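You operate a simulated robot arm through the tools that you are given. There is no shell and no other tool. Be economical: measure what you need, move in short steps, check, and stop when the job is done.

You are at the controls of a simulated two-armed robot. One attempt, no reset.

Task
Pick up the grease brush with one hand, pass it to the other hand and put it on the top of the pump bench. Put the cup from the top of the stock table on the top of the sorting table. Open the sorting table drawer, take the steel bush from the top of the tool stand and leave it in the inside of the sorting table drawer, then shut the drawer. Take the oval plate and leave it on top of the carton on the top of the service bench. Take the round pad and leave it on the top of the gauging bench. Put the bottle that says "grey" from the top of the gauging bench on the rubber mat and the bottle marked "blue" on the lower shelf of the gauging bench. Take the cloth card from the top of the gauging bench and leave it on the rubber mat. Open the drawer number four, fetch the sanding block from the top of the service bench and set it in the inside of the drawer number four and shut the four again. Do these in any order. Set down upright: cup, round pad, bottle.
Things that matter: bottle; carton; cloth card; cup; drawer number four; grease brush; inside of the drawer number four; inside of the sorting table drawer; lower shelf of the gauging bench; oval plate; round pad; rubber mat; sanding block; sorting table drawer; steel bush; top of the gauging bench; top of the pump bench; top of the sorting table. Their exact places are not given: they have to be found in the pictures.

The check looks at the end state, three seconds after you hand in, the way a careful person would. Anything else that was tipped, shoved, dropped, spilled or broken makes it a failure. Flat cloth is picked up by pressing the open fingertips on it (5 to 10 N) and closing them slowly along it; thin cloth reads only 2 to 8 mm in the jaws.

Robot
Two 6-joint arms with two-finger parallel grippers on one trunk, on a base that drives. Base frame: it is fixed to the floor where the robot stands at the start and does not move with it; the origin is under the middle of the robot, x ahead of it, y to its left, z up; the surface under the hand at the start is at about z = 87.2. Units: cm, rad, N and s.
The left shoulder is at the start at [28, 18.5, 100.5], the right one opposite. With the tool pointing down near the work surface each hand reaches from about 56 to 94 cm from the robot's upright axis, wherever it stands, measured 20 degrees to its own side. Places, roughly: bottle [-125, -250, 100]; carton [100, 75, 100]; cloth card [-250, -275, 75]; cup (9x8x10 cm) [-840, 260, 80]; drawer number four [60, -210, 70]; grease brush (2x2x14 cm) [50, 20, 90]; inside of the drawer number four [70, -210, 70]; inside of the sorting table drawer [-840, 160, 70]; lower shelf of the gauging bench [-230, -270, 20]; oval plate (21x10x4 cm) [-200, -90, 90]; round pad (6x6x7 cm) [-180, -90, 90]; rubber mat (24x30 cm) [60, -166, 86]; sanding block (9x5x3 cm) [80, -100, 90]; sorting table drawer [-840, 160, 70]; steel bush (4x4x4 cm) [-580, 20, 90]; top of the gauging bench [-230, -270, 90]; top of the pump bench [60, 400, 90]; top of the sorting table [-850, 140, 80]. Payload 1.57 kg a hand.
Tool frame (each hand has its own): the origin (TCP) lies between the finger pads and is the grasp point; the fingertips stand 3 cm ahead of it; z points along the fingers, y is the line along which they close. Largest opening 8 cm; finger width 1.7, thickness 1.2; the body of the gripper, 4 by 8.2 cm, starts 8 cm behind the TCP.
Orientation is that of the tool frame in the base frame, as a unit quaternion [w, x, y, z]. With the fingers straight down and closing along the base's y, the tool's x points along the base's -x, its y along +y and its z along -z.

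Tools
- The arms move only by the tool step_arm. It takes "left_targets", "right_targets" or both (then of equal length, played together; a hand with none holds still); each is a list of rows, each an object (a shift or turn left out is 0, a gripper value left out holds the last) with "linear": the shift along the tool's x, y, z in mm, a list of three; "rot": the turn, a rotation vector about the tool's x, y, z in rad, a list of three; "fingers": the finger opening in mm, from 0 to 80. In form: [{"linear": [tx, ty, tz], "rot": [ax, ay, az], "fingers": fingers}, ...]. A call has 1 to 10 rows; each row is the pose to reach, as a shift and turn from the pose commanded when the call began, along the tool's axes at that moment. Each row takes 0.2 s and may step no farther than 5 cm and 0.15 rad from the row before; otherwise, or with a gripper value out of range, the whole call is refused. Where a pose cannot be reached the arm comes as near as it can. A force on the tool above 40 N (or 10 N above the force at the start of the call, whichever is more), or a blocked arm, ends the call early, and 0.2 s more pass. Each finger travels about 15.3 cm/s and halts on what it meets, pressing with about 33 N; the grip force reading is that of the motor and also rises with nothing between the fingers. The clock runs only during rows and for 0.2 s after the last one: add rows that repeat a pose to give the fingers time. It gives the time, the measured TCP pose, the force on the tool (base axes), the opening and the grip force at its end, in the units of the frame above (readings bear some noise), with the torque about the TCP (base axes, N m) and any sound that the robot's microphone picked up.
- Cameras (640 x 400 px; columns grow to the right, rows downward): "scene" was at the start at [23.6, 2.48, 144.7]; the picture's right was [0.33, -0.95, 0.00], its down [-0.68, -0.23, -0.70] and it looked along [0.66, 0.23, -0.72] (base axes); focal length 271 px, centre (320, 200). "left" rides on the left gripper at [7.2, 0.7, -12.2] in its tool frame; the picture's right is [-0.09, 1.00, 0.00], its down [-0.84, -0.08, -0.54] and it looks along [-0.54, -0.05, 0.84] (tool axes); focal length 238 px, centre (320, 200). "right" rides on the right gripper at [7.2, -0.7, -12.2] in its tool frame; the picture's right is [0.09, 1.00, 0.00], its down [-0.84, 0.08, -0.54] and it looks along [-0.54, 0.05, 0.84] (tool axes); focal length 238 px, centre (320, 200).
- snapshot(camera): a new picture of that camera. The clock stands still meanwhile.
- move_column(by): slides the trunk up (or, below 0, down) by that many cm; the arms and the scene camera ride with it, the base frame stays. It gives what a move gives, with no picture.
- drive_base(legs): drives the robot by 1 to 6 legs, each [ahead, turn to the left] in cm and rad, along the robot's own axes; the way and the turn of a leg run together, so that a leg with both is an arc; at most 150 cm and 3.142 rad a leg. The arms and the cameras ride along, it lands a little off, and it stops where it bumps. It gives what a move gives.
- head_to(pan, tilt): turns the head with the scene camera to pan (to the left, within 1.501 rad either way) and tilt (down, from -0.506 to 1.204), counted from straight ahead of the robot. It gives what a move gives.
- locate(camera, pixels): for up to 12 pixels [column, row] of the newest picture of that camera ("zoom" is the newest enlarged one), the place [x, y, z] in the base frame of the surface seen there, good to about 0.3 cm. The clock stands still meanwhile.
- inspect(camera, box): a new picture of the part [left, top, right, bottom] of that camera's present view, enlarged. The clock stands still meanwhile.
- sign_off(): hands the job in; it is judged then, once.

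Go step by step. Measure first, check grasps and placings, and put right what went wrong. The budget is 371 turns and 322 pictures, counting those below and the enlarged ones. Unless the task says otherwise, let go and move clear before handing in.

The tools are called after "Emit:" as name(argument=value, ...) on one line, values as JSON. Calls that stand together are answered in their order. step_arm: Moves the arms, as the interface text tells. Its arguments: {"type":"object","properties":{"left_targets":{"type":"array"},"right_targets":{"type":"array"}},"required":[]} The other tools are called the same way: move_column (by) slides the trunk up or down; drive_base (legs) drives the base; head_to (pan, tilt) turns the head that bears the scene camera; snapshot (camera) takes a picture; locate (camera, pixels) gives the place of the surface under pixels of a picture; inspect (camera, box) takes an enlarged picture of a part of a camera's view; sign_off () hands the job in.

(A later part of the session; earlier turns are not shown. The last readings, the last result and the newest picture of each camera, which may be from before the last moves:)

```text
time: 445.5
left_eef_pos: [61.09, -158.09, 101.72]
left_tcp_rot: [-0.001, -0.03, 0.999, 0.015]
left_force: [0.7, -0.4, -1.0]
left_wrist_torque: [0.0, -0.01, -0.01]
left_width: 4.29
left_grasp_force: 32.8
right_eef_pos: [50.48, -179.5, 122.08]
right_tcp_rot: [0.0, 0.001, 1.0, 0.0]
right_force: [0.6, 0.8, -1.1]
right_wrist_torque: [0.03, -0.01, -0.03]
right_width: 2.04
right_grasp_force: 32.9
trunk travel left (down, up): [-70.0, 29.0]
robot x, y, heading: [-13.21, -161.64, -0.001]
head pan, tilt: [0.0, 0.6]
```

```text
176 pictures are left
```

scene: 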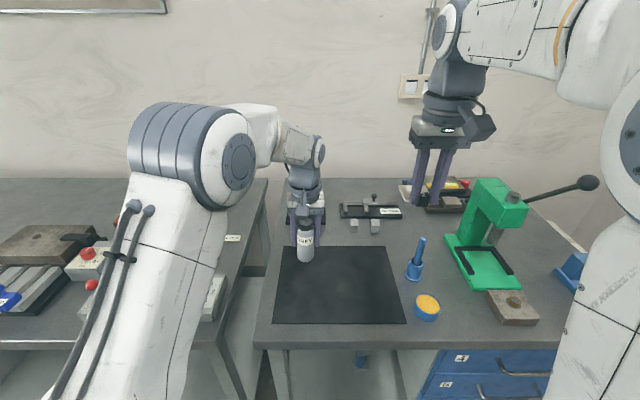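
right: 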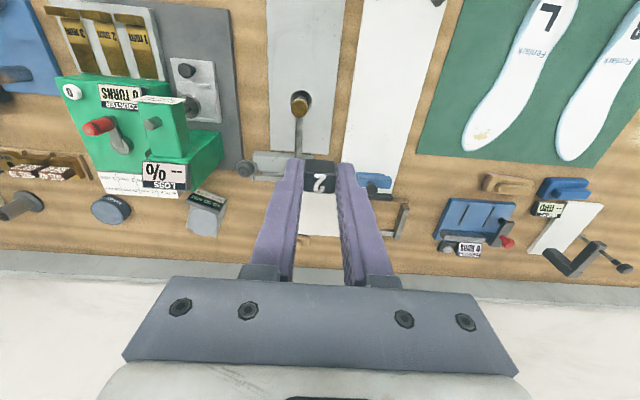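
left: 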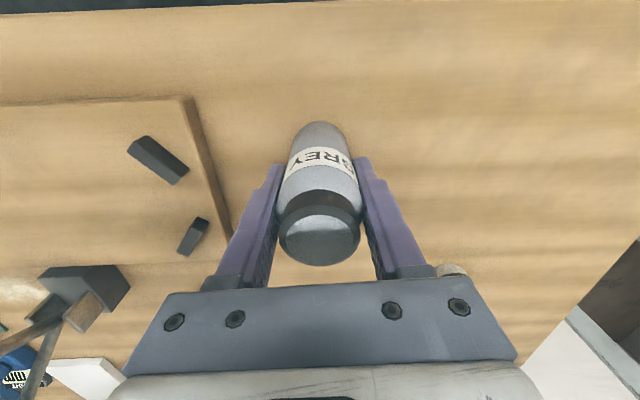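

Emit:
step_arm(left_targets=[{"linear": [0, -1, 40]}, {"linear": [0, -2, 70]}, {"linear": [0, -2, 80]}, {"linear": [0, -2, 83]}, {"linear": [0, -2, 85]}])

```text
time: 446.7
left_eef_pos: [61.14, -158.12, 93.43]
left_tcp_rot: [0.002, -0.029, 0.999, 0.015]
left_force: [-1.5, 3.6, 16.1]
left_wrist_torque: [-0.05, 0.14, -0.03]
left_width: 4.31
left_grasp_force: 33.0
right_eef_pos: [50.32, -179.51, 122.13]
right_tcp_rot: [-0.001, 0.001, 1.0, -0.001]
right_force: [0.0, -0.6, -0.1]
right_wrist_torque: [0.01, -0.02, -0.05]
right_width: 2.04
right_grasp_force: 33.7
trunk travel left (down, up): [-70.0, 29.0]
robot x, y, heading: [-13.38, -161.78, 0.005]
head pan, tilt: [0.0, 0.6]
```

Contact (16 N). Easing, opening, lifting off.

Emit:
step_arm(left_targets=[{"linear": [0, 0, -2]}, {"linear": [0, 0, -2], "fingers": 50}, {"linear": [0, 0, -2], "fingers": 66}, {"linear": [0, 0, -2], "fingers": 66}, {"linear": [0, 0, -40]}, {"linear": [0, 0, -85]}, {"linear": [0, 0, -130]}, {"linear": [0, 0, -175]}, {"linear": [0, 0, -220]}, {"linear": [20, 20, -260]}])

Emit:
snapshot(camera="scene")

```text
time: 448.9
left_eef_pos: [59.0, -157.26, 119.29]
left_tcp_rot: [0.0, -0.029, 0.999, 0.014]
left_force: [1.0, -0.3, -0.2]
left_wrist_torque: [0.01, 0.02, 0.02]
left_width: 6.61
left_grasp_force: 0.2
right_eef_pos: [50.64, -179.53, 122.08]
right_tcp_rot: [0.0, 0.001, 1.0, 0.0]
right_force: [0.0, -0.3, -1.4]
right_wrist_torque: [0.01, 0.01, 0.0]
right_width: 2.06
right_grasp_force: 33.1
trunk travel left (down, up): [-70.0, 29.0]
robot x, y, heading: [-13.31, -161.84, 0.001]
head pan, tilt: [0.0, 0.6]
```

```text
175 pictures are left
```

scene: 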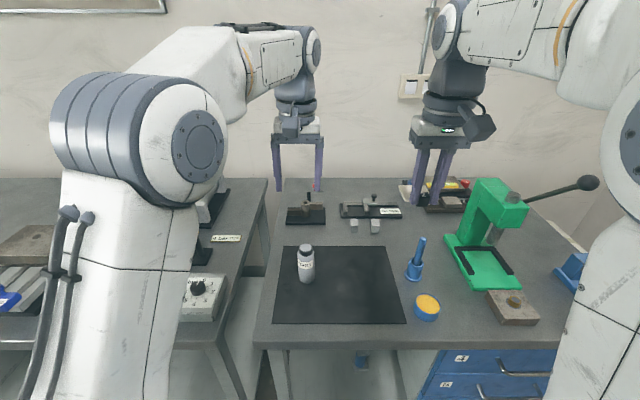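

Grey bottle stands on the mat. Moving the left hand aside and bringing the card over the mat at (56.5,−174).

Emit:
step_arm(left_targets=[{"linear": [10, 45, 0]}, {"linear": [20, 90, 0]}, {"linear": [30, 135, 0]}, {"linear": [40, 180, -10]}, {"linear": [50, 225, -20]}])

Emit:
step_arm(right_targets=[{"linear": [-30, 30, 0]}, {"linear": [-58, 55, 20]}, {"linear": [-58, 55, 65]}, {"linear": [-58, 55, 110]}, {"linear": [-58, 55, 155]}, {"linear": [-58, 55, 200]}, {"linear": [-58, 55, 245]}, {"linear": [-58, 55, 285]}])

Emit:
snapshot(camera="right")

Emit:
inspect(camera="scene", box=[250, 210, 450, 340])

```text
time: 450.1
left_eef_pos: [52.73, -135.41, 122.0]
left_tcp_rot: [-0.001, -0.029, 0.999, 0.016]
left_force: [0.5, 0.8, 0.3]
left_wrist_torque: [0.01, 0.02, 0.01]
left_width: 6.61
left_grasp_force: 0.1
right_eef_pos: [50.39, -179.53, 122.05]
right_tcp_rot: [0.0, 0.001, 1.0, -0.001]
right_force: [0.4, 0.2, -0.2]
right_wrist_torque: [-0.01, 0.02, -0.03]
right_width: 2.06
right_grasp_force: 32.7
trunk travel left (down, up): [-70.0, 29.0]
robot x, y, heading: [-13.75, -161.37, 0.005]
head pan, tilt: [0.0, 0.6]
```

```text
time: 451.9
left_eef_pos: [52.6, -135.44, 121.94]
left_tcp_rot: [0.0, -0.029, 0.999, 0.015]
left_force: [0.0, -0.4, 1.0]
left_wrist_torque: [0.0, -0.04, 0.0]
left_width: 6.6
left_grasp_force: 0.1
right_eef_pos: [56.29, -174.06, 93.49]
right_tcp_rot: [0.0, 0.001, 1.0, 0.0]
right_force: [-0.9, 0.1, -0.3]
right_wrist_torque: [-0.03, 0.01, 0.0]
right_width: 2.06
right_grasp_force: 33.4
trunk travel left (down, up): [-70.0, 29.0]
robot x, y, heading: [-13.42, -161.68, 0.006]
head pan, tilt: [0.0, 0.6]
```

```text
174 pictures are left
```

right: 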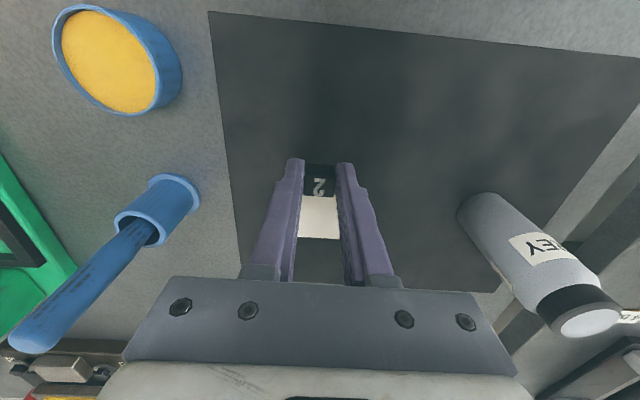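

```text
3.08 times, centred on (350, 275) of scene
```

zoom: 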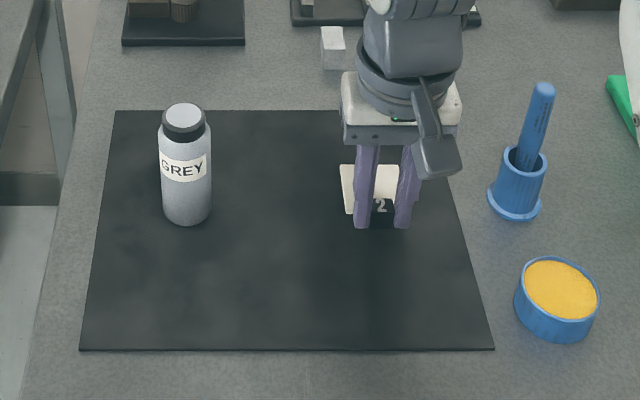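

Emit:
step_arm(right_targets=[{"linear": [0, 0, 20]}, {"linear": [0, 0, 30]}, {"linear": [0, 0, 34]}, {"linear": [0, 0, 36]}])

```text
time: 452.9
left_eef_pos: [52.73, -135.3, 121.87]
left_tcp_rot: [0.0, -0.028, 0.999, 0.015]
left_force: [-0.2, -0.8, 0.0]
left_wrist_torque: [0.0, -0.02, 0.02]
left_width: 6.57
left_grasp_force: 0.1
right_eef_pos: [56.2, -174.04, 89.93]
right_tcp_rot: [0.001, 0.001, 1.0, -0.001]
right_force: [-2.0, -0.2, 8.2]
right_wrist_torque: [0.04, -0.37, 0.01]
right_width: 2.05
right_grasp_force: 33.2
trunk travel left (down, up): [-70.0, 29.0]
robot x, y, heading: [-13.41, -161.57, 0.004]
head pan, tilt: [0.0, 0.6]
```

Emit:
step_arm(right_targets=[{"fingers": 32}, {"fingers": 40}, {"fingers": 40}, {"linear": [0, 0, -30]}, {"linear": [0, 0, -75]}, {"linear": [0, 0, -120]}, {"linear": [0, 0, -165]}, {"linear": [0, 0, -210]}, {"linear": [0, 0, -255]}, {"linear": [0, -20, -300]}])

Emit:
snapshot(camera="scene")

Emit:
inspect(camera="scene", box=[250, 210, 450, 340])

```text
time: 455.1
left_eef_pos: [52.62, -135.37, 122.0]
left_tcp_rot: [0.0, -0.029, 0.999, 0.014]
left_force: [-0.3, 0.8, -0.5]
left_wrist_torque: [0.02, -0.03, 0.0]
left_width: 6.57
left_grasp_force: 0.0
right_eef_pos: [56.1, -175.84, 120.33]
right_tcp_rot: [-0.001, 0.001, 1.0, -0.001]
right_force: [-0.2, 0.6, 0.1]
right_wrist_torque: [-0.02, -0.02, 0.02]
right_width: 3.99
right_grasp_force: 0.0
trunk travel left (down, up): [-70.0, 29.0]
robot x, y, heading: [-13.38, -162.19, 0.002]
head pan, tilt: [0.0, 0.6]
```

```text
172 pictures are left
```

scene: 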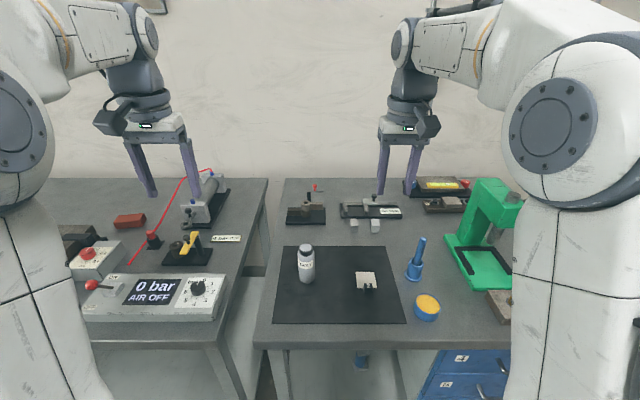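

```text
3.08 times, centred on (350, 275) of scene
```

zoom: 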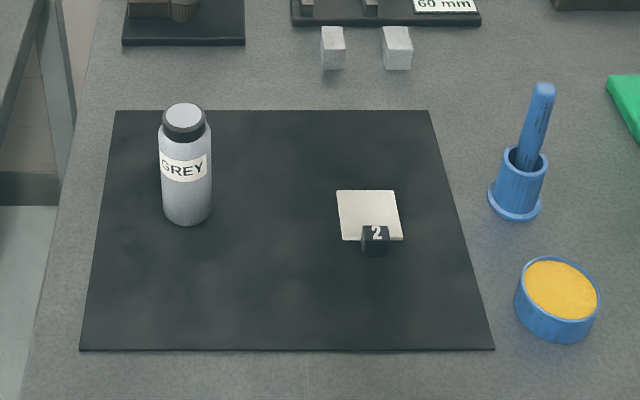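

Both items rest on the mat. Now the sanding block: candidate red-brown block at (130,221).

Emit:
inspect(camera="scene", box=[50, 170, 260, 330])

Emit:
locate(camera="scene", pixels=[[130, 219], [115, 220], [146, 217], [130, 227], [152, 240], [88, 255], [200, 250], [195, 210], [180, 185], [225, 240]])

```text
2.50 times, centred on (155, 250) of scene
```

zoom: 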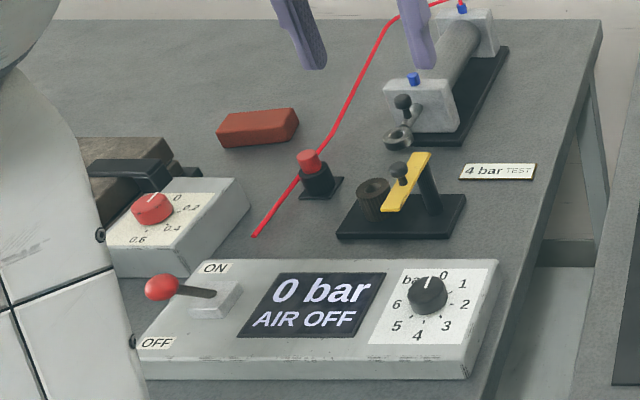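

```text
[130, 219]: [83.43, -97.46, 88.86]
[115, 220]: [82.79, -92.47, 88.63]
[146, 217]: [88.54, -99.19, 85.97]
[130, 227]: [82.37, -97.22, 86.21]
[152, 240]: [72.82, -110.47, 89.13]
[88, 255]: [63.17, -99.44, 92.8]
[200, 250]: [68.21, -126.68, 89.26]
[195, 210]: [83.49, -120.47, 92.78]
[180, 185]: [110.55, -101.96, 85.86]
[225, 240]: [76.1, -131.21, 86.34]
```

The sanding block is at about (84,−97), top z 89. Driving to (0,−119).

Emit:
drive_base(legs=[[-15, 0], [0, 1.571], [43, 0], [0, -1.571], [27, 0]])

Emit:
snapshot(camera="scene")

Emit:
snapshot(camera="left")

```text
time: 467.9
left_eef_pos: [64.31, -91.73, 121.99]
left_tcp_rot: [0.0, -0.032, 0.999, 0.015]
left_force: [-0.9, -0.5, -0.4]
left_wrist_torque: [0.03, -0.02, 0.04]
left_width: 6.58
left_grasp_force: 0.1
right_eef_pos: [68.0, -132.36, 120.22]
right_tcp_rot: [0.0, -0.004, 1.0, -0.001]
right_force: [-0.4, -0.2, 0.0]
right_wrist_torque: [-0.04, 0.0, -0.01]
right_width: 4.02
right_grasp_force: 0.1
trunk travel left (down, up): [-70.0, 29.0]
robot x, y, heading: [-1.38, -118.42, 0.02]
head pan, tilt: [0.0, 0.6]
```

```text
169 pictures are left
```

scene: 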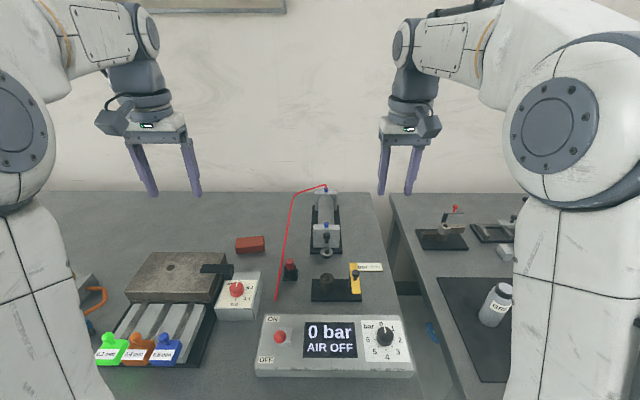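

```text
168 pictures are left
```

left: 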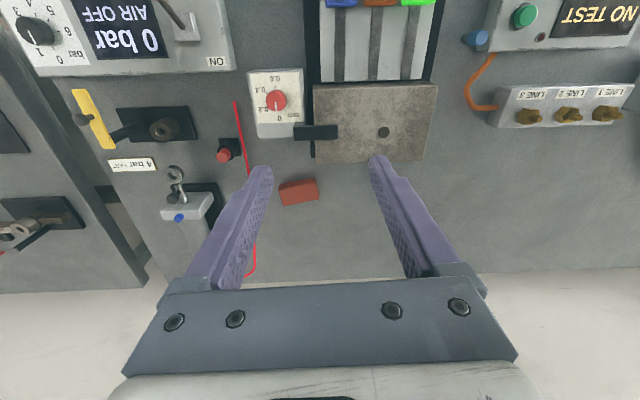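

Emit:
inspect(camera="left", box=[250, 155, 350, 225])

Emit:
locate(camera="left", pixels=[[299, 188], [282, 190], [318, 186], [298, 180], [300, 198], [262, 240], [250, 260], [315, 202], [284, 203]])

```text
5.71 times, centred on (300, 190) of left
```

zoom: 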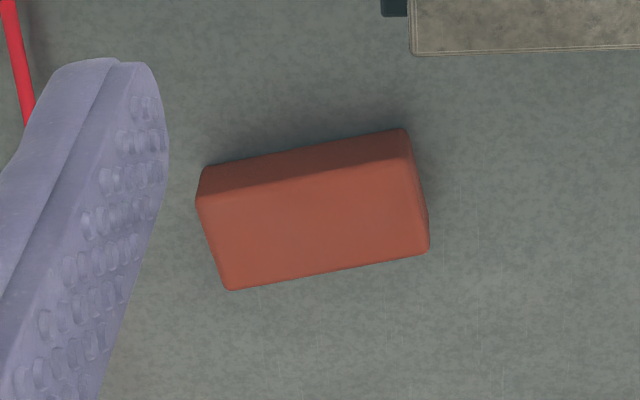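

```text
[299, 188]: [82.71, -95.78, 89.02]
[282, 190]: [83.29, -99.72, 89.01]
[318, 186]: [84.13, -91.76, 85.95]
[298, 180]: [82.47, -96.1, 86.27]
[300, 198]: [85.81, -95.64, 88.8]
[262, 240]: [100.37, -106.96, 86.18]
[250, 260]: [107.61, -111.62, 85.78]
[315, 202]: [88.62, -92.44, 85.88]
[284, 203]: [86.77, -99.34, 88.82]
```

The block is rotated ~14°; I'll yaw the left hand by 1.396 rad so the jaws close across its 5 cm width, moving over its centre (84.7,−95.7).

Emit:
step_arm(left_targets=[{"linear": [-20, -5, 0], "rot": [0, 0, 0.14], "fingers": 75}, {"linear": [-40, -10, 0], "rot": [0, 0, 0.28]}, {"linear": [-60, -15, 0], "rot": [0, 0, 0.42]}, {"linear": [-80, -20, 0], "rot": [0, 0, 0.56]}, {"linear": [-100, -26, 0], "rot": [0, 0, 0.7]}, {"linear": [-120, -31, 10], "rot": [0, 0, 0.84]}, {"linear": [-140, -37, 30], "rot": [0, 0, 0.98]}, {"linear": [-160, -43, 60], "rot": [0, 0, 1.12]}, {"linear": [-180, -50, 90], "rot": [0, 0, 1.26]}, {"linear": [-200, -57, 120], "rot": [0, 0, 1.396]}])

Emit:
snapshot(camera="left")

```text
time: 470.1
left_eef_pos: [84.63, -95.91, 109.76]
left_tcp_rot: [-0.011, 0.617, 0.787, 0.011]
left_force: [-0.6, -0.1, -0.1]
left_wrist_torque: [-0.05, -0.06, 0.01]
left_width: 7.49
left_grasp_force: 0.1
right_eef_pos: [68.12, -132.22, 120.34]
right_tcp_rot: [0.0, -0.003, 1.0, -0.001]
right_force: [0.0, -0.1, 0.2]
right_wrist_torque: [-0.01, 0.0, 0.02]
right_width: 3.99
right_grasp_force: 0.0
trunk travel left (down, up): [-70.0, 29.0]
robot x, y, heading: [-1.6, -118.51, 0.012]
head pan, tilt: [0.0, 0.6]
```

```text
166 pictures are left
```

left: 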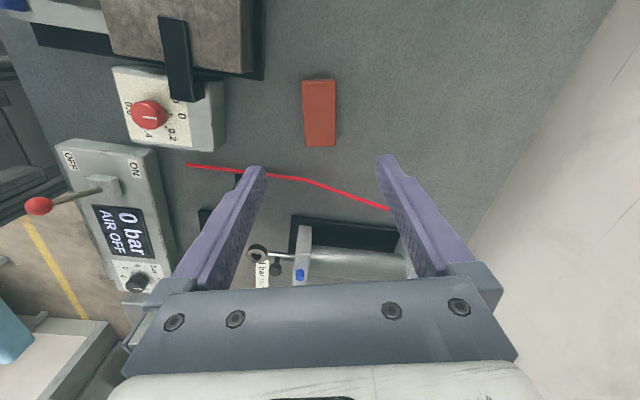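

Block centred and aligned. Descending and gripping.

Emit:
step_arm(left_targets=[{"linear": [0, 0, 45]}, {"linear": [0, 0, 90]}, {"linear": [0, 0, 135]}, {"linear": [0, 0, 175]}, {"linear": [0, 0, 198]}, {"linear": [0, 0, 203]}, {"linear": [0, 0, 203], "fingers": 30}, {"linear": [0, 0, 203], "fingers": 30}, {"linear": [0, 0, 203], "fingers": 30}])

Emit:
snapshot(camera="left")

```text
time: 472.1
left_eef_pos: [84.62, -95.17, 89.36]
left_tcp_rot: [-0.01, 0.617, 0.787, 0.012]
left_force: [0.6, 0.3, 0.5]
left_wrist_torque: [0.01, -0.02, 0.04]
left_width: 4.5
left_grasp_force: 33.2
right_eef_pos: [68.14, -132.33, 120.21]
right_tcp_rot: [0.001, -0.004, 1.0, -0.001]
right_force: [-0.8, -0.1, 1.2]
right_wrist_torque: [-0.02, 0.0, 0.0]
right_width: 4.04
right_grasp_force: 0.1
trunk travel left (down, up): [-70.0, 29.0]
robot x, y, heading: [-1.56, -119.17, 0.012]
head pan, tilt: [0.0, 0.6]
```

```text
165 pictures are left
```

left: 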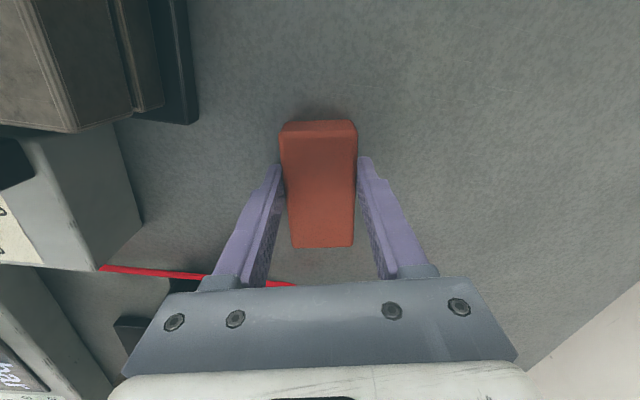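

Block gripped (4.5 cm). Lifting, then pulling in.

Emit:
step_arm(left_targets=[{"linear": [0, 0, -45]}, {"linear": [0, 0, -90]}, {"linear": [0, 0, -135]}, {"linear": [0, 0, -180]}, {"linear": [0, 0, -225]}, {"linear": [0, 0, -270]}, {"linear": [9, -36, -300]}, {"linear": [18, -72, -325]}, {"linear": [28, -110, -335]}, {"linear": [40, -150, -335]}])

```text
time: 474.3
left_eef_pos: [68.96, -96.05, 123.1]
left_tcp_rot: [-0.01, 0.617, 0.787, 0.012]
left_force: [-0.1, -0.1, -1.6]
left_wrist_torque: [0.0, 0.06, 0.01]
left_width: 4.43
left_grasp_force: 33.2
left hand out of reach, approached as far as the arm can: row 5, 6, 7
right_eef_pos: [68.14, -132.33, 120.23]
right_tcp_rot: [0.0, -0.003, 1.0, -0.001]
right_force: [0.5, 0.4, 0.1]
right_wrist_torque: [0.01, 0.05, 0.0]
right_width: 4.0
right_grasp_force: 0.0
trunk travel left (down, up): [-70.0, 29.0]
robot x, y, heading: [-1.82, -118.85, 0.01]
head pan, tilt: [0.0, 0.6]
```

Emit:
drive_base(legs=[[-39, 0], [0, -1.58], [88, 0], [0, 1.571]])

Emit:
head_to(pan=0.0, tilt=0.65)

Emit:
snapshot(camera="scene")

```text
time: 488.6
left_eef_pos: [30.8, -187.26, 123.09]
left_tcp_rot: [-0.01, 0.625, 0.78, 0.011]
left_force: [-0.4, 0.4, -1.9]
left_wrist_torque: [0.03, -0.02, -0.02]
left_width: 4.41
left_grasp_force: 32.8
right_eef_pos: [29.18, -223.59, 120.09]
right_tcp_rot: [0.0, 0.007, 1.0, -0.001]
right_force: [-0.3, -0.3, 0.8]
right_wrist_torque: [-0.02, 0.02, 0.0]
right_width: 3.98
right_grasp_force: 0.1
trunk travel left (down, up): [-70.0, 29.0]
robot x, y, heading: [-39.92, -208.62, -0.005]
head pan, tilt: [0.0, 0.6]
```

```text
time: 489.3
left_eef_pos: [30.99, -187.43, 123.03]
left_tcp_rot: [-0.01, 0.626, 0.78, 0.012]
left_force: [0.6, -0.8, -0.7]
left_wrist_torque: [-0.02, 0.02, -0.01]
left_width: 4.41
left_grasp_force: 33.1
right_eef_pos: [29.14, -223.58, 120.2]
right_tcp_rot: [0.0, 0.008, 1.0, -0.001]
right_force: [0.6, 0.5, -0.8]
right_wrist_torque: [-0.01, -0.02, 0.05]
right_width: 3.98
right_grasp_force: 0.2
trunk travel left (down, up): [-70.0, 29.0]
robot x, y, heading: [-40.13, -208.54, -0.014]
head pan, tilt: [0.0, 0.649]
```

```text
164 pictures are left
```

scene: 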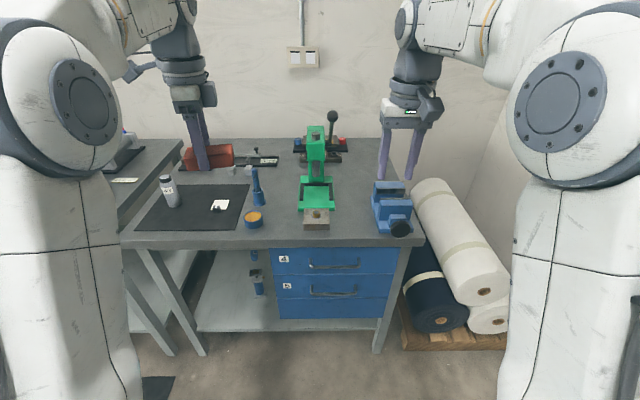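

Emit:
inspect(camera="scene", box=[260, 235, 410, 335])

```text
4.00 times, centred on (335, 285) of scene
```

zoom: 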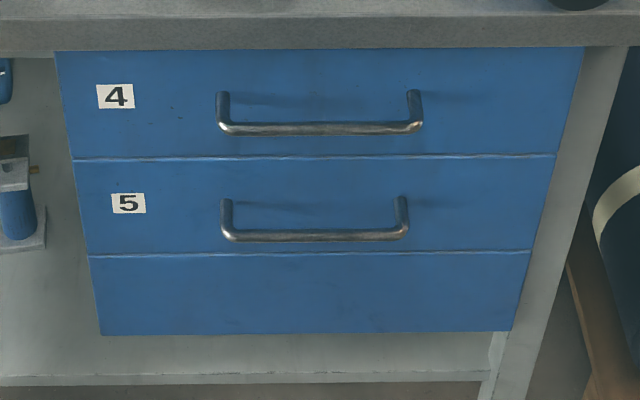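

Emit:
locate(camera="zoom", pixels=[[240, 128], [320, 128], [405, 127], [222, 98], [415, 98], [320, 100], [320, 60], [320, 150], [80, 120], [560, 100], [320, 35], [320, 236]])

```text
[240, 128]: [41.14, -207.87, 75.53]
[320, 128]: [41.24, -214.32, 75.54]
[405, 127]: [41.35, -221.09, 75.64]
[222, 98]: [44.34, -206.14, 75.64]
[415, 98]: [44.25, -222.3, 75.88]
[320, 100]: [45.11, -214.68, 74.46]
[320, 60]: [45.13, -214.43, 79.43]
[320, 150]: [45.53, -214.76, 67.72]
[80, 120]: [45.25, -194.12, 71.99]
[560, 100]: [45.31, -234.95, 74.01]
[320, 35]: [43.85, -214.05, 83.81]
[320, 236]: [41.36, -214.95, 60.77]
```

Drawer 4's handle bar is at x≈41.5, z≈75.2, y −206…−222. Pitching the right hand forward.

Emit:
step_arm(right_targets=[{"linear": [0, 0, 0], "rot": [0, -0.15, 0]}, {"linear": [0, 10, 0], "rot": [0, -0.3, 0]}, {"linear": [0, 20, 0], "rot": [0, -0.45, 0]}, {"linear": [-5, 30, 0], "rot": [0, -0.6, 0]}, {"linear": [-10, 40, 0], "rot": [0, -0.75, 0]}, {"linear": [-15, 50, 0], "rot": [0, -0.9, 0]}, {"linear": [-20, 60, 0], "rot": [0, -1.05, 0]}, {"linear": [-25, 70, 0], "rot": [0, -1.2, 0]}, {"linear": [-30, 80, 0], "rot": [0, -1.35, 0]}, {"linear": [-30, 92, 0], "rot": [0, -1.5, 0]}])

Emit:
step_arm(right_targets=[{"rot": [0, 0, -0.15]}, {"rot": [0, 0, -0.3]}, {"rot": [0, 0, -0.45]}, {"rot": [0, 0, -0.6]}, {"rot": [0, 0, -0.75]}, {"rot": [0, 0, -0.9]}, {"rot": [0, 0, -1.05]}, {"rot": [0, 0, -1.2]}, {"rot": [0, 0, -1.35]}, {"rot": [0, 0, -1.5]}])

Emit:
snapshot(camera="right")

```text
time: 491.5
left_eef_pos: [30.91, -187.39, 123.04]
left_tcp_rot: [-0.009, 0.625, 0.78, 0.012]
left_force: [-0.1, 0.3, -1.3]
left_wrist_torque: [0.04, -0.01, 0.02]
left_width: 4.41
left_grasp_force: 32.5
right_eef_pos: [32.22, -214.3, 120.37]
right_tcp_rot: [0.682, 0.005, 0.731, -0.005]
right_force: [-0.5, 0.0, 0.1]
right_wrist_torque: [-0.02, 0.02, 0.01]
right_width: 4.0
right_grasp_force: 0.0
trunk travel left (down, up): [-70.0, 29.0]
robot x, y, heading: [-40.12, -208.3, -0.005]
head pan, tilt: [0.0, 0.649]
```

```text
time: 493.7
left_eef_pos: [30.83, -187.33, 122.92]
left_tcp_rot: [-0.009, 0.625, 0.78, 0.012]
left_force: [-0.4, -0.2, -1.1]
left_wrist_torque: [0.0, -0.04, -0.02]
left_width: 4.42
left_grasp_force: 33.2
right_eef_pos: [32.24, -214.48, 120.2]
right_tcp_rot: [0.494, -0.496, 0.538, -0.469]
right_force: [-0.2, 0.1, 0.6]
right_wrist_torque: [0.0, 0.02, -0.01]
right_width: 3.99
right_grasp_force: 0.0
trunk travel left (down, up): [-70.0, 29.0]
robot x, y, heading: [-40.05, -208.28, -0.004]
head pan, tilt: [0.0, 0.649]
```

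```text
162 pictures are left
```

right: 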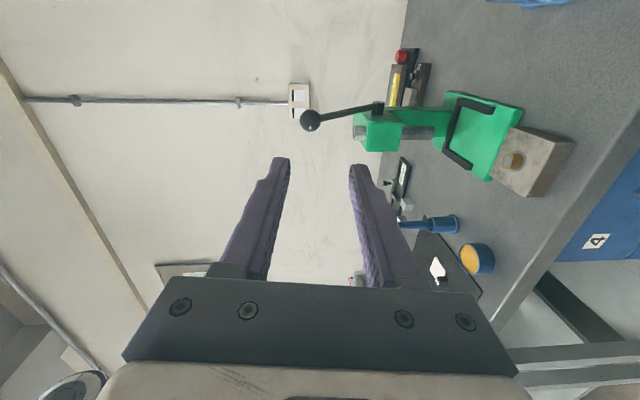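

Emit:
step_arm(right_targets=[{"linear": [3, 45, 2]}, {"linear": [6, 90, 4]}, {"linear": [8, 135, 6]}, {"linear": [11, 180, 8]}, {"linear": [14, 225, 10]}, {"linear": [17, 270, 12]}, {"linear": [20, 315, 14]}, {"linear": [22, 360, 16]}, {"linear": [25, 405, 18]}, {"linear": [28, 449, 20]}])

Emit:
snapshot(camera="right")

```text
time: 495.9
left_eef_pos: [30.95, -187.35, 123.1]
left_tcp_rot: [-0.01, 0.625, 0.78, 0.011]
left_force: [-0.3, -0.4, -0.9]
left_wrist_torque: [0.02, -0.01, -0.01]
left_width: 4.39
left_grasp_force: 32.9
right_eef_pos: [31.41, -213.94, 75.32]
right_tcp_rot: [0.496, -0.494, 0.539, -0.469]
right_force: [0.0, -0.1, 0.4]
right_wrist_torque: [0.04, -0.01, 0.0]
right_width: 4.0
right_grasp_force: 0.0
trunk travel left (down, up): [-70.0, 29.0]
robot x, y, heading: [-40.18, -207.97, -0.013]
head pan, tilt: [0.0, 0.649]
```

```text
161 pictures are left
```

right: 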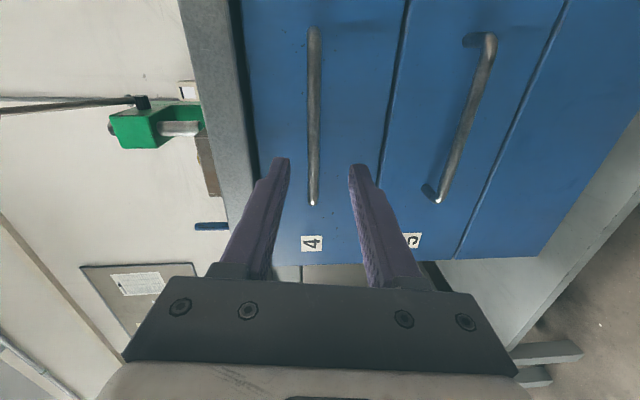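

Emit:
step_arm(right_targets=[{"linear": [0, -3, 45]}, {"linear": [1, -5, 90]}, {"linear": [1, -5, 90], "fingers": 0}, {"linear": [1, -5, 90], "fingers": 0}, {"linear": [1, -5, 90], "fingers": 0}])

Emit:
snapshot(camera="right")

```text
time: 497.1
left_eef_pos: [30.8, -187.3, 123.12]
left_tcp_rot: [-0.01, 0.626, 0.78, 0.012]
left_force: [0.9, 0.6, -1.5]
left_wrist_torque: [0.0, 0.01, 0.03]
left_width: 4.42
left_grasp_force: 33.2
right_eef_pos: [40.08, -214.23, 75.2]
right_tcp_rot: [0.495, -0.494, 0.539, -0.469]
right_force: [0.7, -4.0, 6.9]
right_wrist_torque: [-0.53, -0.13, 0.11]
right_width: 1.27
right_grasp_force: 29.6
trunk travel left (down, up): [-70.0, 29.0]
robot x, y, heading: [-39.94, -208.32, -0.006]
head pan, tilt: [0.0, 0.649]
```

```text
160 pictures are left
```

right: 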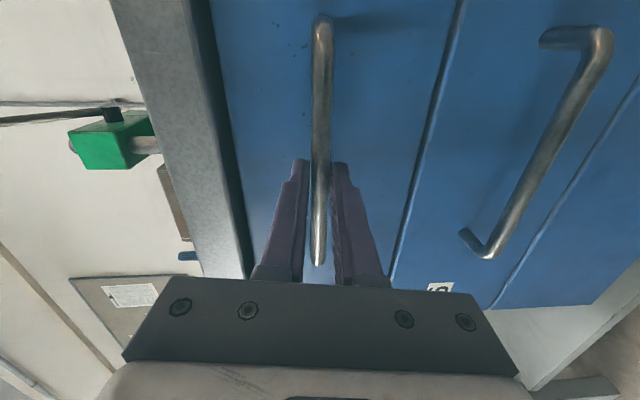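

Handle gripped. Pulling back 19 cm.

Emit:
drive_base(legs=[[-19, 0]])

Emit:
snapshot(camera="scene")

```text
time: 498.6
left_eef_pos: [11.83, -187.38, 123.11]
left_tcp_rot: [-0.01, 0.626, 0.779, 0.011]
left_force: [-0.4, -0.4, -0.8]
left_wrist_torque: [0.04, 0.02, 0.02]
left_width: 4.4
left_grasp_force: 32.9
right_eef_pos: [20.96, -214.15, 75.3]
right_tcp_rot: [0.494, -0.493, 0.539, -0.471]
right_force: [-2.0, -5.4, 15.0]
right_wrist_torque: [-0.55, -0.27, -0.26]
right_width: 1.3
right_grasp_force: 29.7
trunk travel left (down, up): [-70.0, 29.0]
robot x, y, heading: [-59.09, -208.04, -0.011]
head pan, tilt: [0.0, 0.649]
```

```text
159 pictures are left
```

scene: 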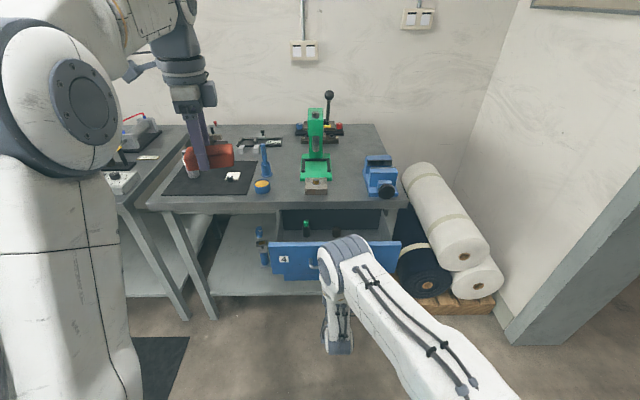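

Emit:
inspect(camera="scene", box=[255, 195, 415, 295])

Emit:
locate(camera="zoom", pixels=[[150, 170], [200, 140], [60, 190], [100, 195], [110, 100], [200, 155], [250, 150], [130, 185], [330, 140], [560, 190]])

```text
4.00 times, centred on (335, 245) of scene
```

zoom: 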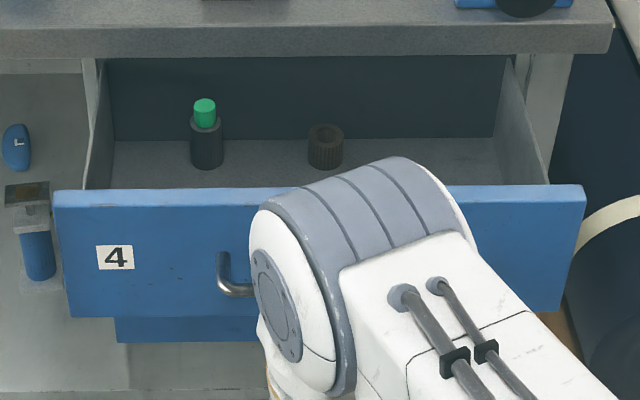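

```text
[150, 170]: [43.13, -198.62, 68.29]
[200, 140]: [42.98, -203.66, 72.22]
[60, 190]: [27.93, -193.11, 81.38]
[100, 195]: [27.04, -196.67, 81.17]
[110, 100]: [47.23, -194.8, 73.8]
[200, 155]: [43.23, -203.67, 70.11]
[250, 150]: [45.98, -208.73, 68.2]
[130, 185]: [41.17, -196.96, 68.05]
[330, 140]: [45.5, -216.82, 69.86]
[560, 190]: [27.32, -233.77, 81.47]
```

Interior floor z≈68, free area at (35,−203) in front of the items at x≥42. Releasing the handle and moving the right hand back, up and aside.

Emit:
step_arm(right_targets=[{"fingers": 36}, {"fingers": 36}, {"linear": [0, 0, -30]}, {"linear": [0, 0, -55]}, {"linear": [15, -40, -55]}, {"linear": [30, -80, -55]}, {"linear": [45, -120, -55]}, {"linear": [60, -160, -55]}, {"linear": [75, -200, -55]}, {"linear": [90, -240, -55]}])

```text
time: 500.8
left_eef_pos: [11.83, -187.37, 122.94]
left_tcp_rot: [-0.01, 0.627, 0.779, 0.011]
left_force: [0.6, 0.6, -0.7]
left_wrist_torque: [-0.01, 0.02, 0.03]
left_width: 4.4
left_grasp_force: 33.2
right_eef_pos: [16.14, -221.59, 98.94]
right_tcp_rot: [0.491, -0.49, 0.542, -0.474]
right_force: [0.0, -0.1, -0.6]
right_wrist_torque: [0.02, -0.01, -0.02]
right_width: 3.62
right_grasp_force: 0.2
right hand out of reach, approached as far as the arm can: row 9, 10
trunk travel left (down, up): [-70.0, 29.0]
robot x, y, heading: [-59.44, -208.34, -0.011]
head pan, tilt: [0.0, 0.649]
```

Emit:
drive_base(legs=[[15, 0]])

Emit:
snapshot(camera="left")

```text
time: 502.2
left_eef_pos: [27.44, -187.51, 123.14]
left_tcp_rot: [-0.01, 0.627, 0.779, 0.01]
left_force: [-0.2, 0.5, -1.2]
left_wrist_torque: [0.0, 0.0, 0.01]
left_width: 4.43
left_grasp_force: 33.4
right_eef_pos: [31.56, -221.72, 99.05]
right_tcp_rot: [0.49, -0.489, 0.543, -0.475]
right_force: [-1.0, 0.5, 0.6]
right_wrist_torque: [0.0, -0.02, 0.02]
right_width: 3.61
right_grasp_force: 0.0
trunk travel left (down, up): [-70.0, 29.0]
robot x, y, heading: [-43.6, -208.68, -0.013]
head pan, tilt: [0.0, 0.649]
```

```text
157 pictures are left
```

left: 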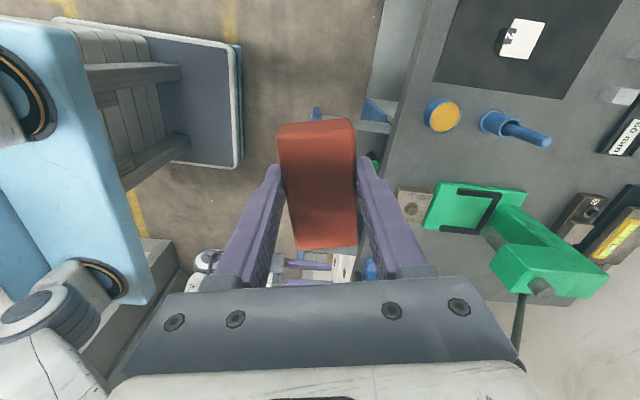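

Emit:
step_arm(left_targets=[{"linear": [-45, 10, 0]}, {"linear": [-90, 20, 0]}, {"linear": [-135, 30, 0]}, {"linear": [-168, 40, 30]}, {"linear": [-170, 40, 78]}, {"linear": [-172, 40, 126]}, {"linear": [-173, 40, 174]}, {"linear": [-174, 39, 222]}, {"linear": [-175, 39, 270]}, {"linear": [-176, 39, 315]}])

Emit:
snapshot(camera="left")

Emit:
snapshot(camera="scene")

```text
time: 504.4
left_eef_pos: [34.98, -202.87, 91.09]
left_tcp_rot: [-0.01, 0.626, 0.779, 0.011]
left_force: [-0.3, -0.5, -1.0]
left_wrist_torque: [0.0, 0.01, 0.0]
left_width: 4.38
left_grasp_force: 32.9
right_eef_pos: [31.61, -221.77, 99.07]
right_tcp_rot: [0.491, -0.489, 0.542, -0.475]
right_force: [-0.8, -0.5, 0.2]
right_wrist_torque: [0.0, 0.06, -0.02]
right_width: 3.59
right_grasp_force: 0.0
trunk travel left (down, up): [-70.0, 29.0]
robot x, y, heading: [-43.68, -208.46, -0.015]
head pan, tilt: [0.0, 0.649]
```

```text
156 pictures are left
```

left: 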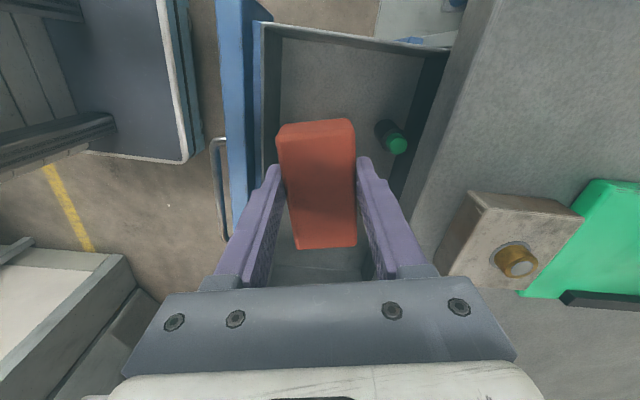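

```text
155 pictures are left
```

scene: 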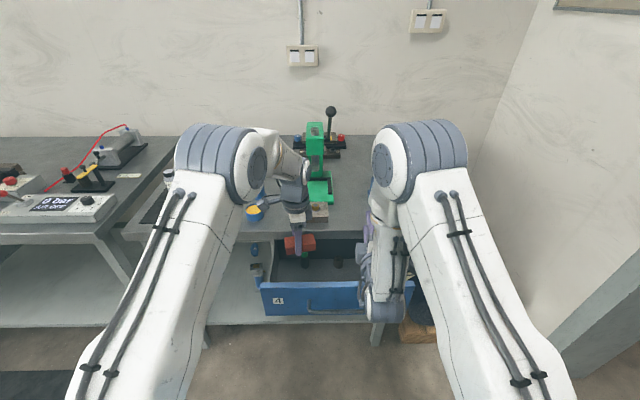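

Emit:
step_arm(left_targets=[{"linear": [-1, 0, 45]}, {"linear": [-2, 0, 90]}, {"linear": [-4, 0, 135]}, {"linear": [-5, 0, 170]}, {"linear": [-5, 0, 186]}, {"linear": [-5, 0, 192]}, {"linear": [-5, 0, 195]}])

Emit:
snapshot(camera="left")

```text
time: 506.0
left_eef_pos: [35.09, -202.83, 71.67]
left_tcp_rot: [-0.01, 0.627, 0.779, 0.012]
left_force: [-0.7, 1.7, 2.6]
left_wrist_torque: [-0.14, 0.05, -0.04]
left_width: 4.4
left_grasp_force: 33.2
right_eef_pos: [31.71, -221.75, 98.94]
right_tcp_rot: [0.49, -0.49, 0.542, -0.475]
right_force: [0.2, 0.1, -0.1]
right_wrist_torque: [0.02, -0.01, 0.01]
right_width: 3.58
right_grasp_force: 0.1
trunk travel left (down, up): [-70.0, 29.0]
robot x, y, heading: [-43.62, -208.42, -0.011]
head pan, tilt: [0.0, 0.649]
```

```text
154 pictures are left
```

left: 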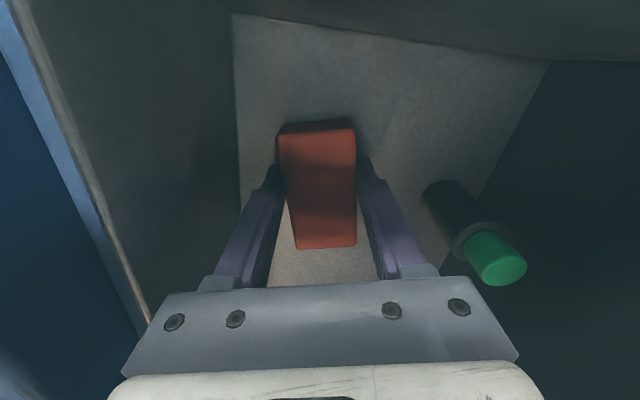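

Contact beginning. Releasing and lifting straight out.

Emit:
step_arm(left_targets=[{"linear": [0, 0, 1]}, {"linear": [0, 0, 1], "fingers": 52}, {"linear": [0, 0, 1], "fingers": 60}, {"linear": [0, 0, 0], "fingers": 60}, {"linear": [0, 0, -35], "fingers": 60}, {"linear": [0, 0, -80]}, {"linear": [0, 0, -125]}, {"linear": [0, 0, -170]}, {"linear": [0, 0, -215]}, {"linear": [0, 0, -260]}])

Emit:
snapshot(camera="left")

```text
time: 508.2
left_eef_pos: [34.82, -203.65, 97.66]
left_tcp_rot: [-0.01, 0.627, 0.779, 0.011]
left_force: [-0.6, 1.1, -0.6]
left_wrist_torque: [-0.02, -0.01, 0.05]
left_width: 6.01
left_grasp_force: 0.0
right_eef_pos: [31.58, -221.72, 98.97]
right_tcp_rot: [0.49, -0.489, 0.543, -0.475]
right_force: [-0.4, 1.2, 0.8]
right_wrist_torque: [-0.02, 0.0, -0.01]
right_width: 3.59
right_grasp_force: 0.0
trunk travel left (down, up): [-70.0, 29.0]
robot x, y, heading: [-43.23, -208.35, -0.012]
head pan, tilt: [0.0, 0.649]
```

```text
153 pictures are left
```

left: 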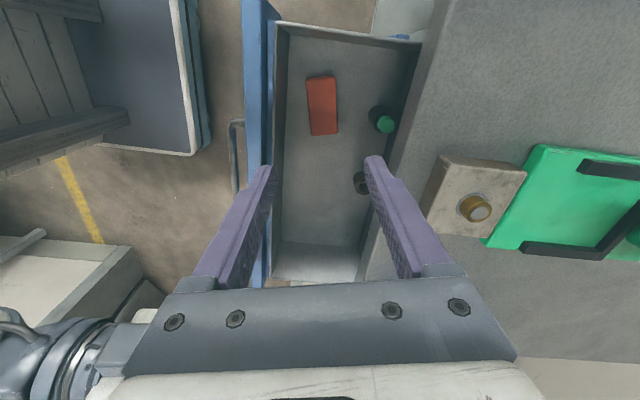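

Block lies in drawer 4. Raising the left hand and moving it aside.

Emit:
step_arm(left_targets=[{"linear": [0, 0, -45]}, {"linear": [0, 0, -90]}, {"linear": [0, 0, -135]}, {"linear": [20, -10, -175]}, {"linear": [50, -20, -200]}, {"linear": [90, -30, -220]}, {"linear": [130, -40, -240]}])

Emit:
drive_base(legs=[[-16, 0]])

```text
time: 509.8
left_eef_pos: [28.29, -192.62, 121.67]
left_tcp_rot: [-0.01, 0.627, 0.779, 0.012]
left_force: [0.0, 0.3, 0.2]
left_wrist_torque: [0.04, -0.01, -0.02]
left_width: 6.0
left_grasp_force: 0.0
right_eef_pos: [31.57, -221.73, 99.03]
right_tcp_rot: [0.491, -0.489, 0.542, -0.474]
right_force: [0.6, -0.8, -0.4]
right_wrist_torque: [-0.01, -0.03, 0.01]
right_width: 3.58
right_grasp_force: 0.1
trunk travel left (down, up): [-70.0, 29.0]
robot x, y, heading: [-43.8, -208.88, -0.012]
head pan, tilt: [0.0, 0.649]
```

```text
time: 511.2
left_eef_pos: [12.01, -192.46, 121.51]
left_tcp_rot: [-0.009, 0.626, 0.78, 0.011]
left_force: [-0.4, -0.3, 0.3]
left_wrist_torque: [0.01, 0.04, -0.05]
left_width: 5.97
left_grasp_force: 0.0
right_eef_pos: [15.14, -221.64, 98.99]
right_tcp_rot: [0.491, -0.49, 0.542, -0.475]
right_force: [-1.0, 0.4, -0.9]
right_wrist_torque: [0.0, -0.01, -0.02]
right_width: 3.59
right_grasp_force: 0.1
trunk travel left (down, up): [-70.0, 29.0]
robot x, y, heading: [-60.23, -208.07, -0.01]
head pan, tilt: [0.0, 0.649]
```

Emit:
step_arm(right_targets=[{"linear": [-10, 45, 1]}, {"linear": [-21, 90, 2]}, {"linear": [-32, 135, 4]}, {"linear": [-43, 180, 5]}, {"linear": [-53, 220, 6]}, {"linear": [-58, 243, 7]}])

Emit:
snapshot(camera="right")

```text
time: 512.6
left_eef_pos: [11.96, -192.49, 121.67]
left_tcp_rot: [-0.01, 0.626, 0.78, 0.012]
left_force: [0.2, -0.2, -0.4]
left_wrist_torque: [0.05, 0.0, 0.0]
left_width: 6.0
left_grasp_force: 0.0
right_eef_pos: [14.56, -214.19, 74.96]
right_tcp_rot: [0.491, -0.489, 0.542, -0.475]
right_force: [0.0, 0.5, 0.3]
right_wrist_torque: [0.0, -0.03, -0.02]
right_width: 3.61
right_grasp_force: 0.0
trunk travel left (down, up): [-70.0, 29.0]
robot x, y, heading: [-59.95, -208.09, -0.013]
head pan, tilt: [0.0, 0.649]
```

```text
152 pictures are left
```

right: 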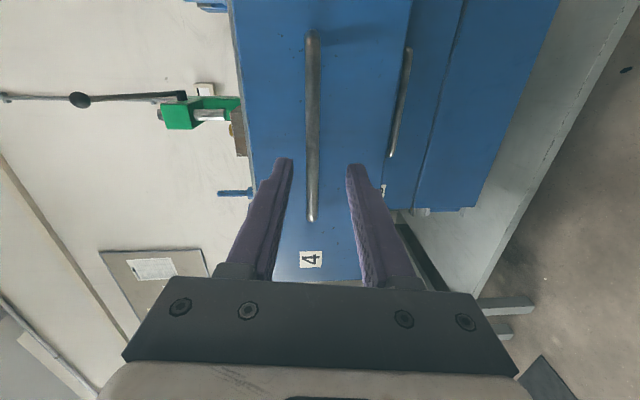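

Emit:
step_arm(right_targets=[{"linear": [-1, -3, 35]}, {"linear": [-3, -6, 64]}, {"linear": [-3, -6, 64], "fingers": 0}, {"linear": [-3, -6, 64], "fingers": 0}, {"linear": [-3, -6, 64], "fingers": 0}])

```text
time: 513.9
left_eef_pos: [12.01, -192.4, 121.57]
left_tcp_rot: [-0.01, 0.627, 0.779, 0.011]
left_force: [-0.2, -1.3, 0.0]
left_wrist_torque: [-0.02, 0.01, -0.02]
left_width: 6.0
left_grasp_force: 0.1
right_eef_pos: [21.1, -214.28, 75.21]
right_tcp_rot: [0.491, -0.49, 0.542, -0.474]
right_force: [1.4, -1.9, 4.9]
right_wrist_torque: [-0.56, -0.07, -0.04]
right_width: 1.27
right_grasp_force: 29.6
trunk travel left (down, up): [-70.0, 29.0]
robot x, y, heading: [-60.44, -208.28, -0.011]
head pan, tilt: [0.0, 0.649]
```

Emit:
drive_base(legs=[[18, 0]])

Emit:
step_arm(right_targets=[{"fingers": 25}, {"fingers": 25}, {"fingers": 0}, {"fingers": 0}, {"fingers": 0}, {"linear": [0, 0, 4]}, {"linear": [0, 0, 8]}, {"linear": [0, 0, 12]}, {"linear": [0, 0, 16]}])

```text
time: 515.4
left_eef_pos: [30.43, -192.91, 121.5]
left_tcp_rot: [-0.009, 0.628, 0.778, 0.011]
left_force: [0.6, 0.3, -0.2]
left_wrist_torque: [0.01, -0.01, -0.04]
left_width: 6.0
left_grasp_force: 0.0
right_eef_pos: [39.14, -214.25, 75.29]
right_tcp_rot: [0.494, -0.492, 0.54, -0.472]
right_force: [0.6, 32.0, 3.7]
right_wrist_torque: [-0.49, -0.03, 0.44]
right_width: 1.28
right_grasp_force: 29.8
trunk travel left (down, up): [-70.0, 29.0]
robot x, y, heading: [-41.98, -208.48, -0.016]
head pan, tilt: [0.0, 0.649]
```

```text
time: 517.4
left_eef_pos: [30.06, -192.97, 121.73]
left_tcp_rot: [-0.009, 0.628, 0.778, 0.012]
left_force: [0.2, 0.0, -0.6]
left_wrist_torque: [0.01, -0.01, 0.01]
left_width: 6.01
left_grasp_force: 0.2
right_eef_pos: [40.71, -214.26, 75.35]
right_tcp_rot: [0.495, -0.492, 0.539, -0.471]
right_force: [-31.6, 1.1, 17.8]
right_wrist_torque: [-0.52, -0.25, -0.01]
right_width: 1.33
right_grasp_force: 29.4
trunk travel left (down, up): [-70.0, 29.0]
robot x, y, heading: [-42.17, -208.69, -0.012]
head pan, tilt: [0.0, 0.649]
```

Drawer resists at −32 N: shut. Releasing and backing off, then verifying.

Emit:
step_arm(right_targets=[{"linear": [0, 0, -2], "fingers": 36}, {"linear": [0, 0, -3], "fingers": 36}, {"linear": [0, 0, -3], "fingers": 36}])

Emit:
drive_base(legs=[[-20, 0]])

Emit:
snapshot(camera="right")

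Emit:
locate(camera="right", pixels=[[290, 120], [340, 100], [300, 240], [380, 100], [335, 180]])

```text
time: 518.2
left_eef_pos: [30.22, -193.12, 121.6]
left_tcp_rot: [-0.009, 0.628, 0.778, 0.011]
left_force: [0.3, -0.5, 0.2]
left_wrist_torque: [0.0, 0.01, 0.03]
left_width: 6.01
left_grasp_force: 0.1
right_eef_pos: [40.41, -214.26, 75.16]
right_tcp_rot: [0.494, -0.492, 0.54, -0.471]
right_force: [-0.2, 0.3, -0.7]
right_wrist_torque: [0.0, 0.0, -0.03]
right_width: 3.59
right_grasp_force: 0.0
trunk travel left (down, up): [-70.0, 29.0]
robot x, y, heading: [-41.82, -208.28, -0.015]
head pan, tilt: [0.0, 0.649]
```

```text
time: 519.8
left_eef_pos: [10.14, -192.71, 121.61]
left_tcp_rot: [-0.01, 0.628, 0.778, 0.011]
left_force: [0.9, -0.7, 0.1]
left_wrist_torque: [-0.03, 0.01, -0.01]
left_width: 6.02
left_grasp_force: 0.1
right_eef_pos: [20.45, -214.01, 75.11]
right_tcp_rot: [0.494, -0.492, 0.539, -0.472]
right_force: [0.4, -0.3, 0.6]
right_wrist_torque: [-0.02, -0.02, -0.01]
right_width: 3.59
right_grasp_force: 0.1
trunk travel left (down, up): [-70.0, 29.0]
robot x, y, heading: [-61.94, -208.32, -0.016]
head pan, tilt: [0.0, 0.649]
```

```text
151 pictures are left
```

right: 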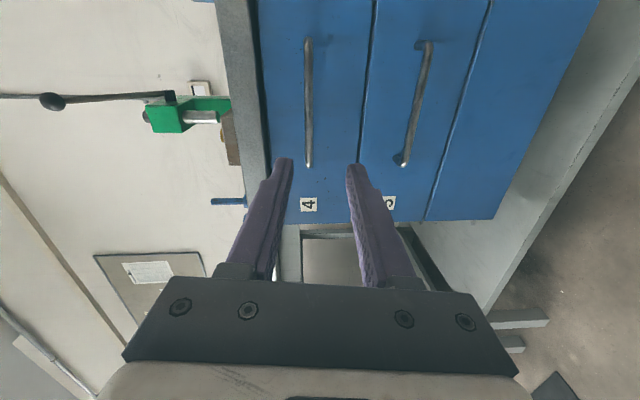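

```text
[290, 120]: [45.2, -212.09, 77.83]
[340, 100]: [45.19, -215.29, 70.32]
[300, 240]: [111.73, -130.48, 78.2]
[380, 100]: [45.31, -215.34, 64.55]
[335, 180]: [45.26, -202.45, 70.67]
```

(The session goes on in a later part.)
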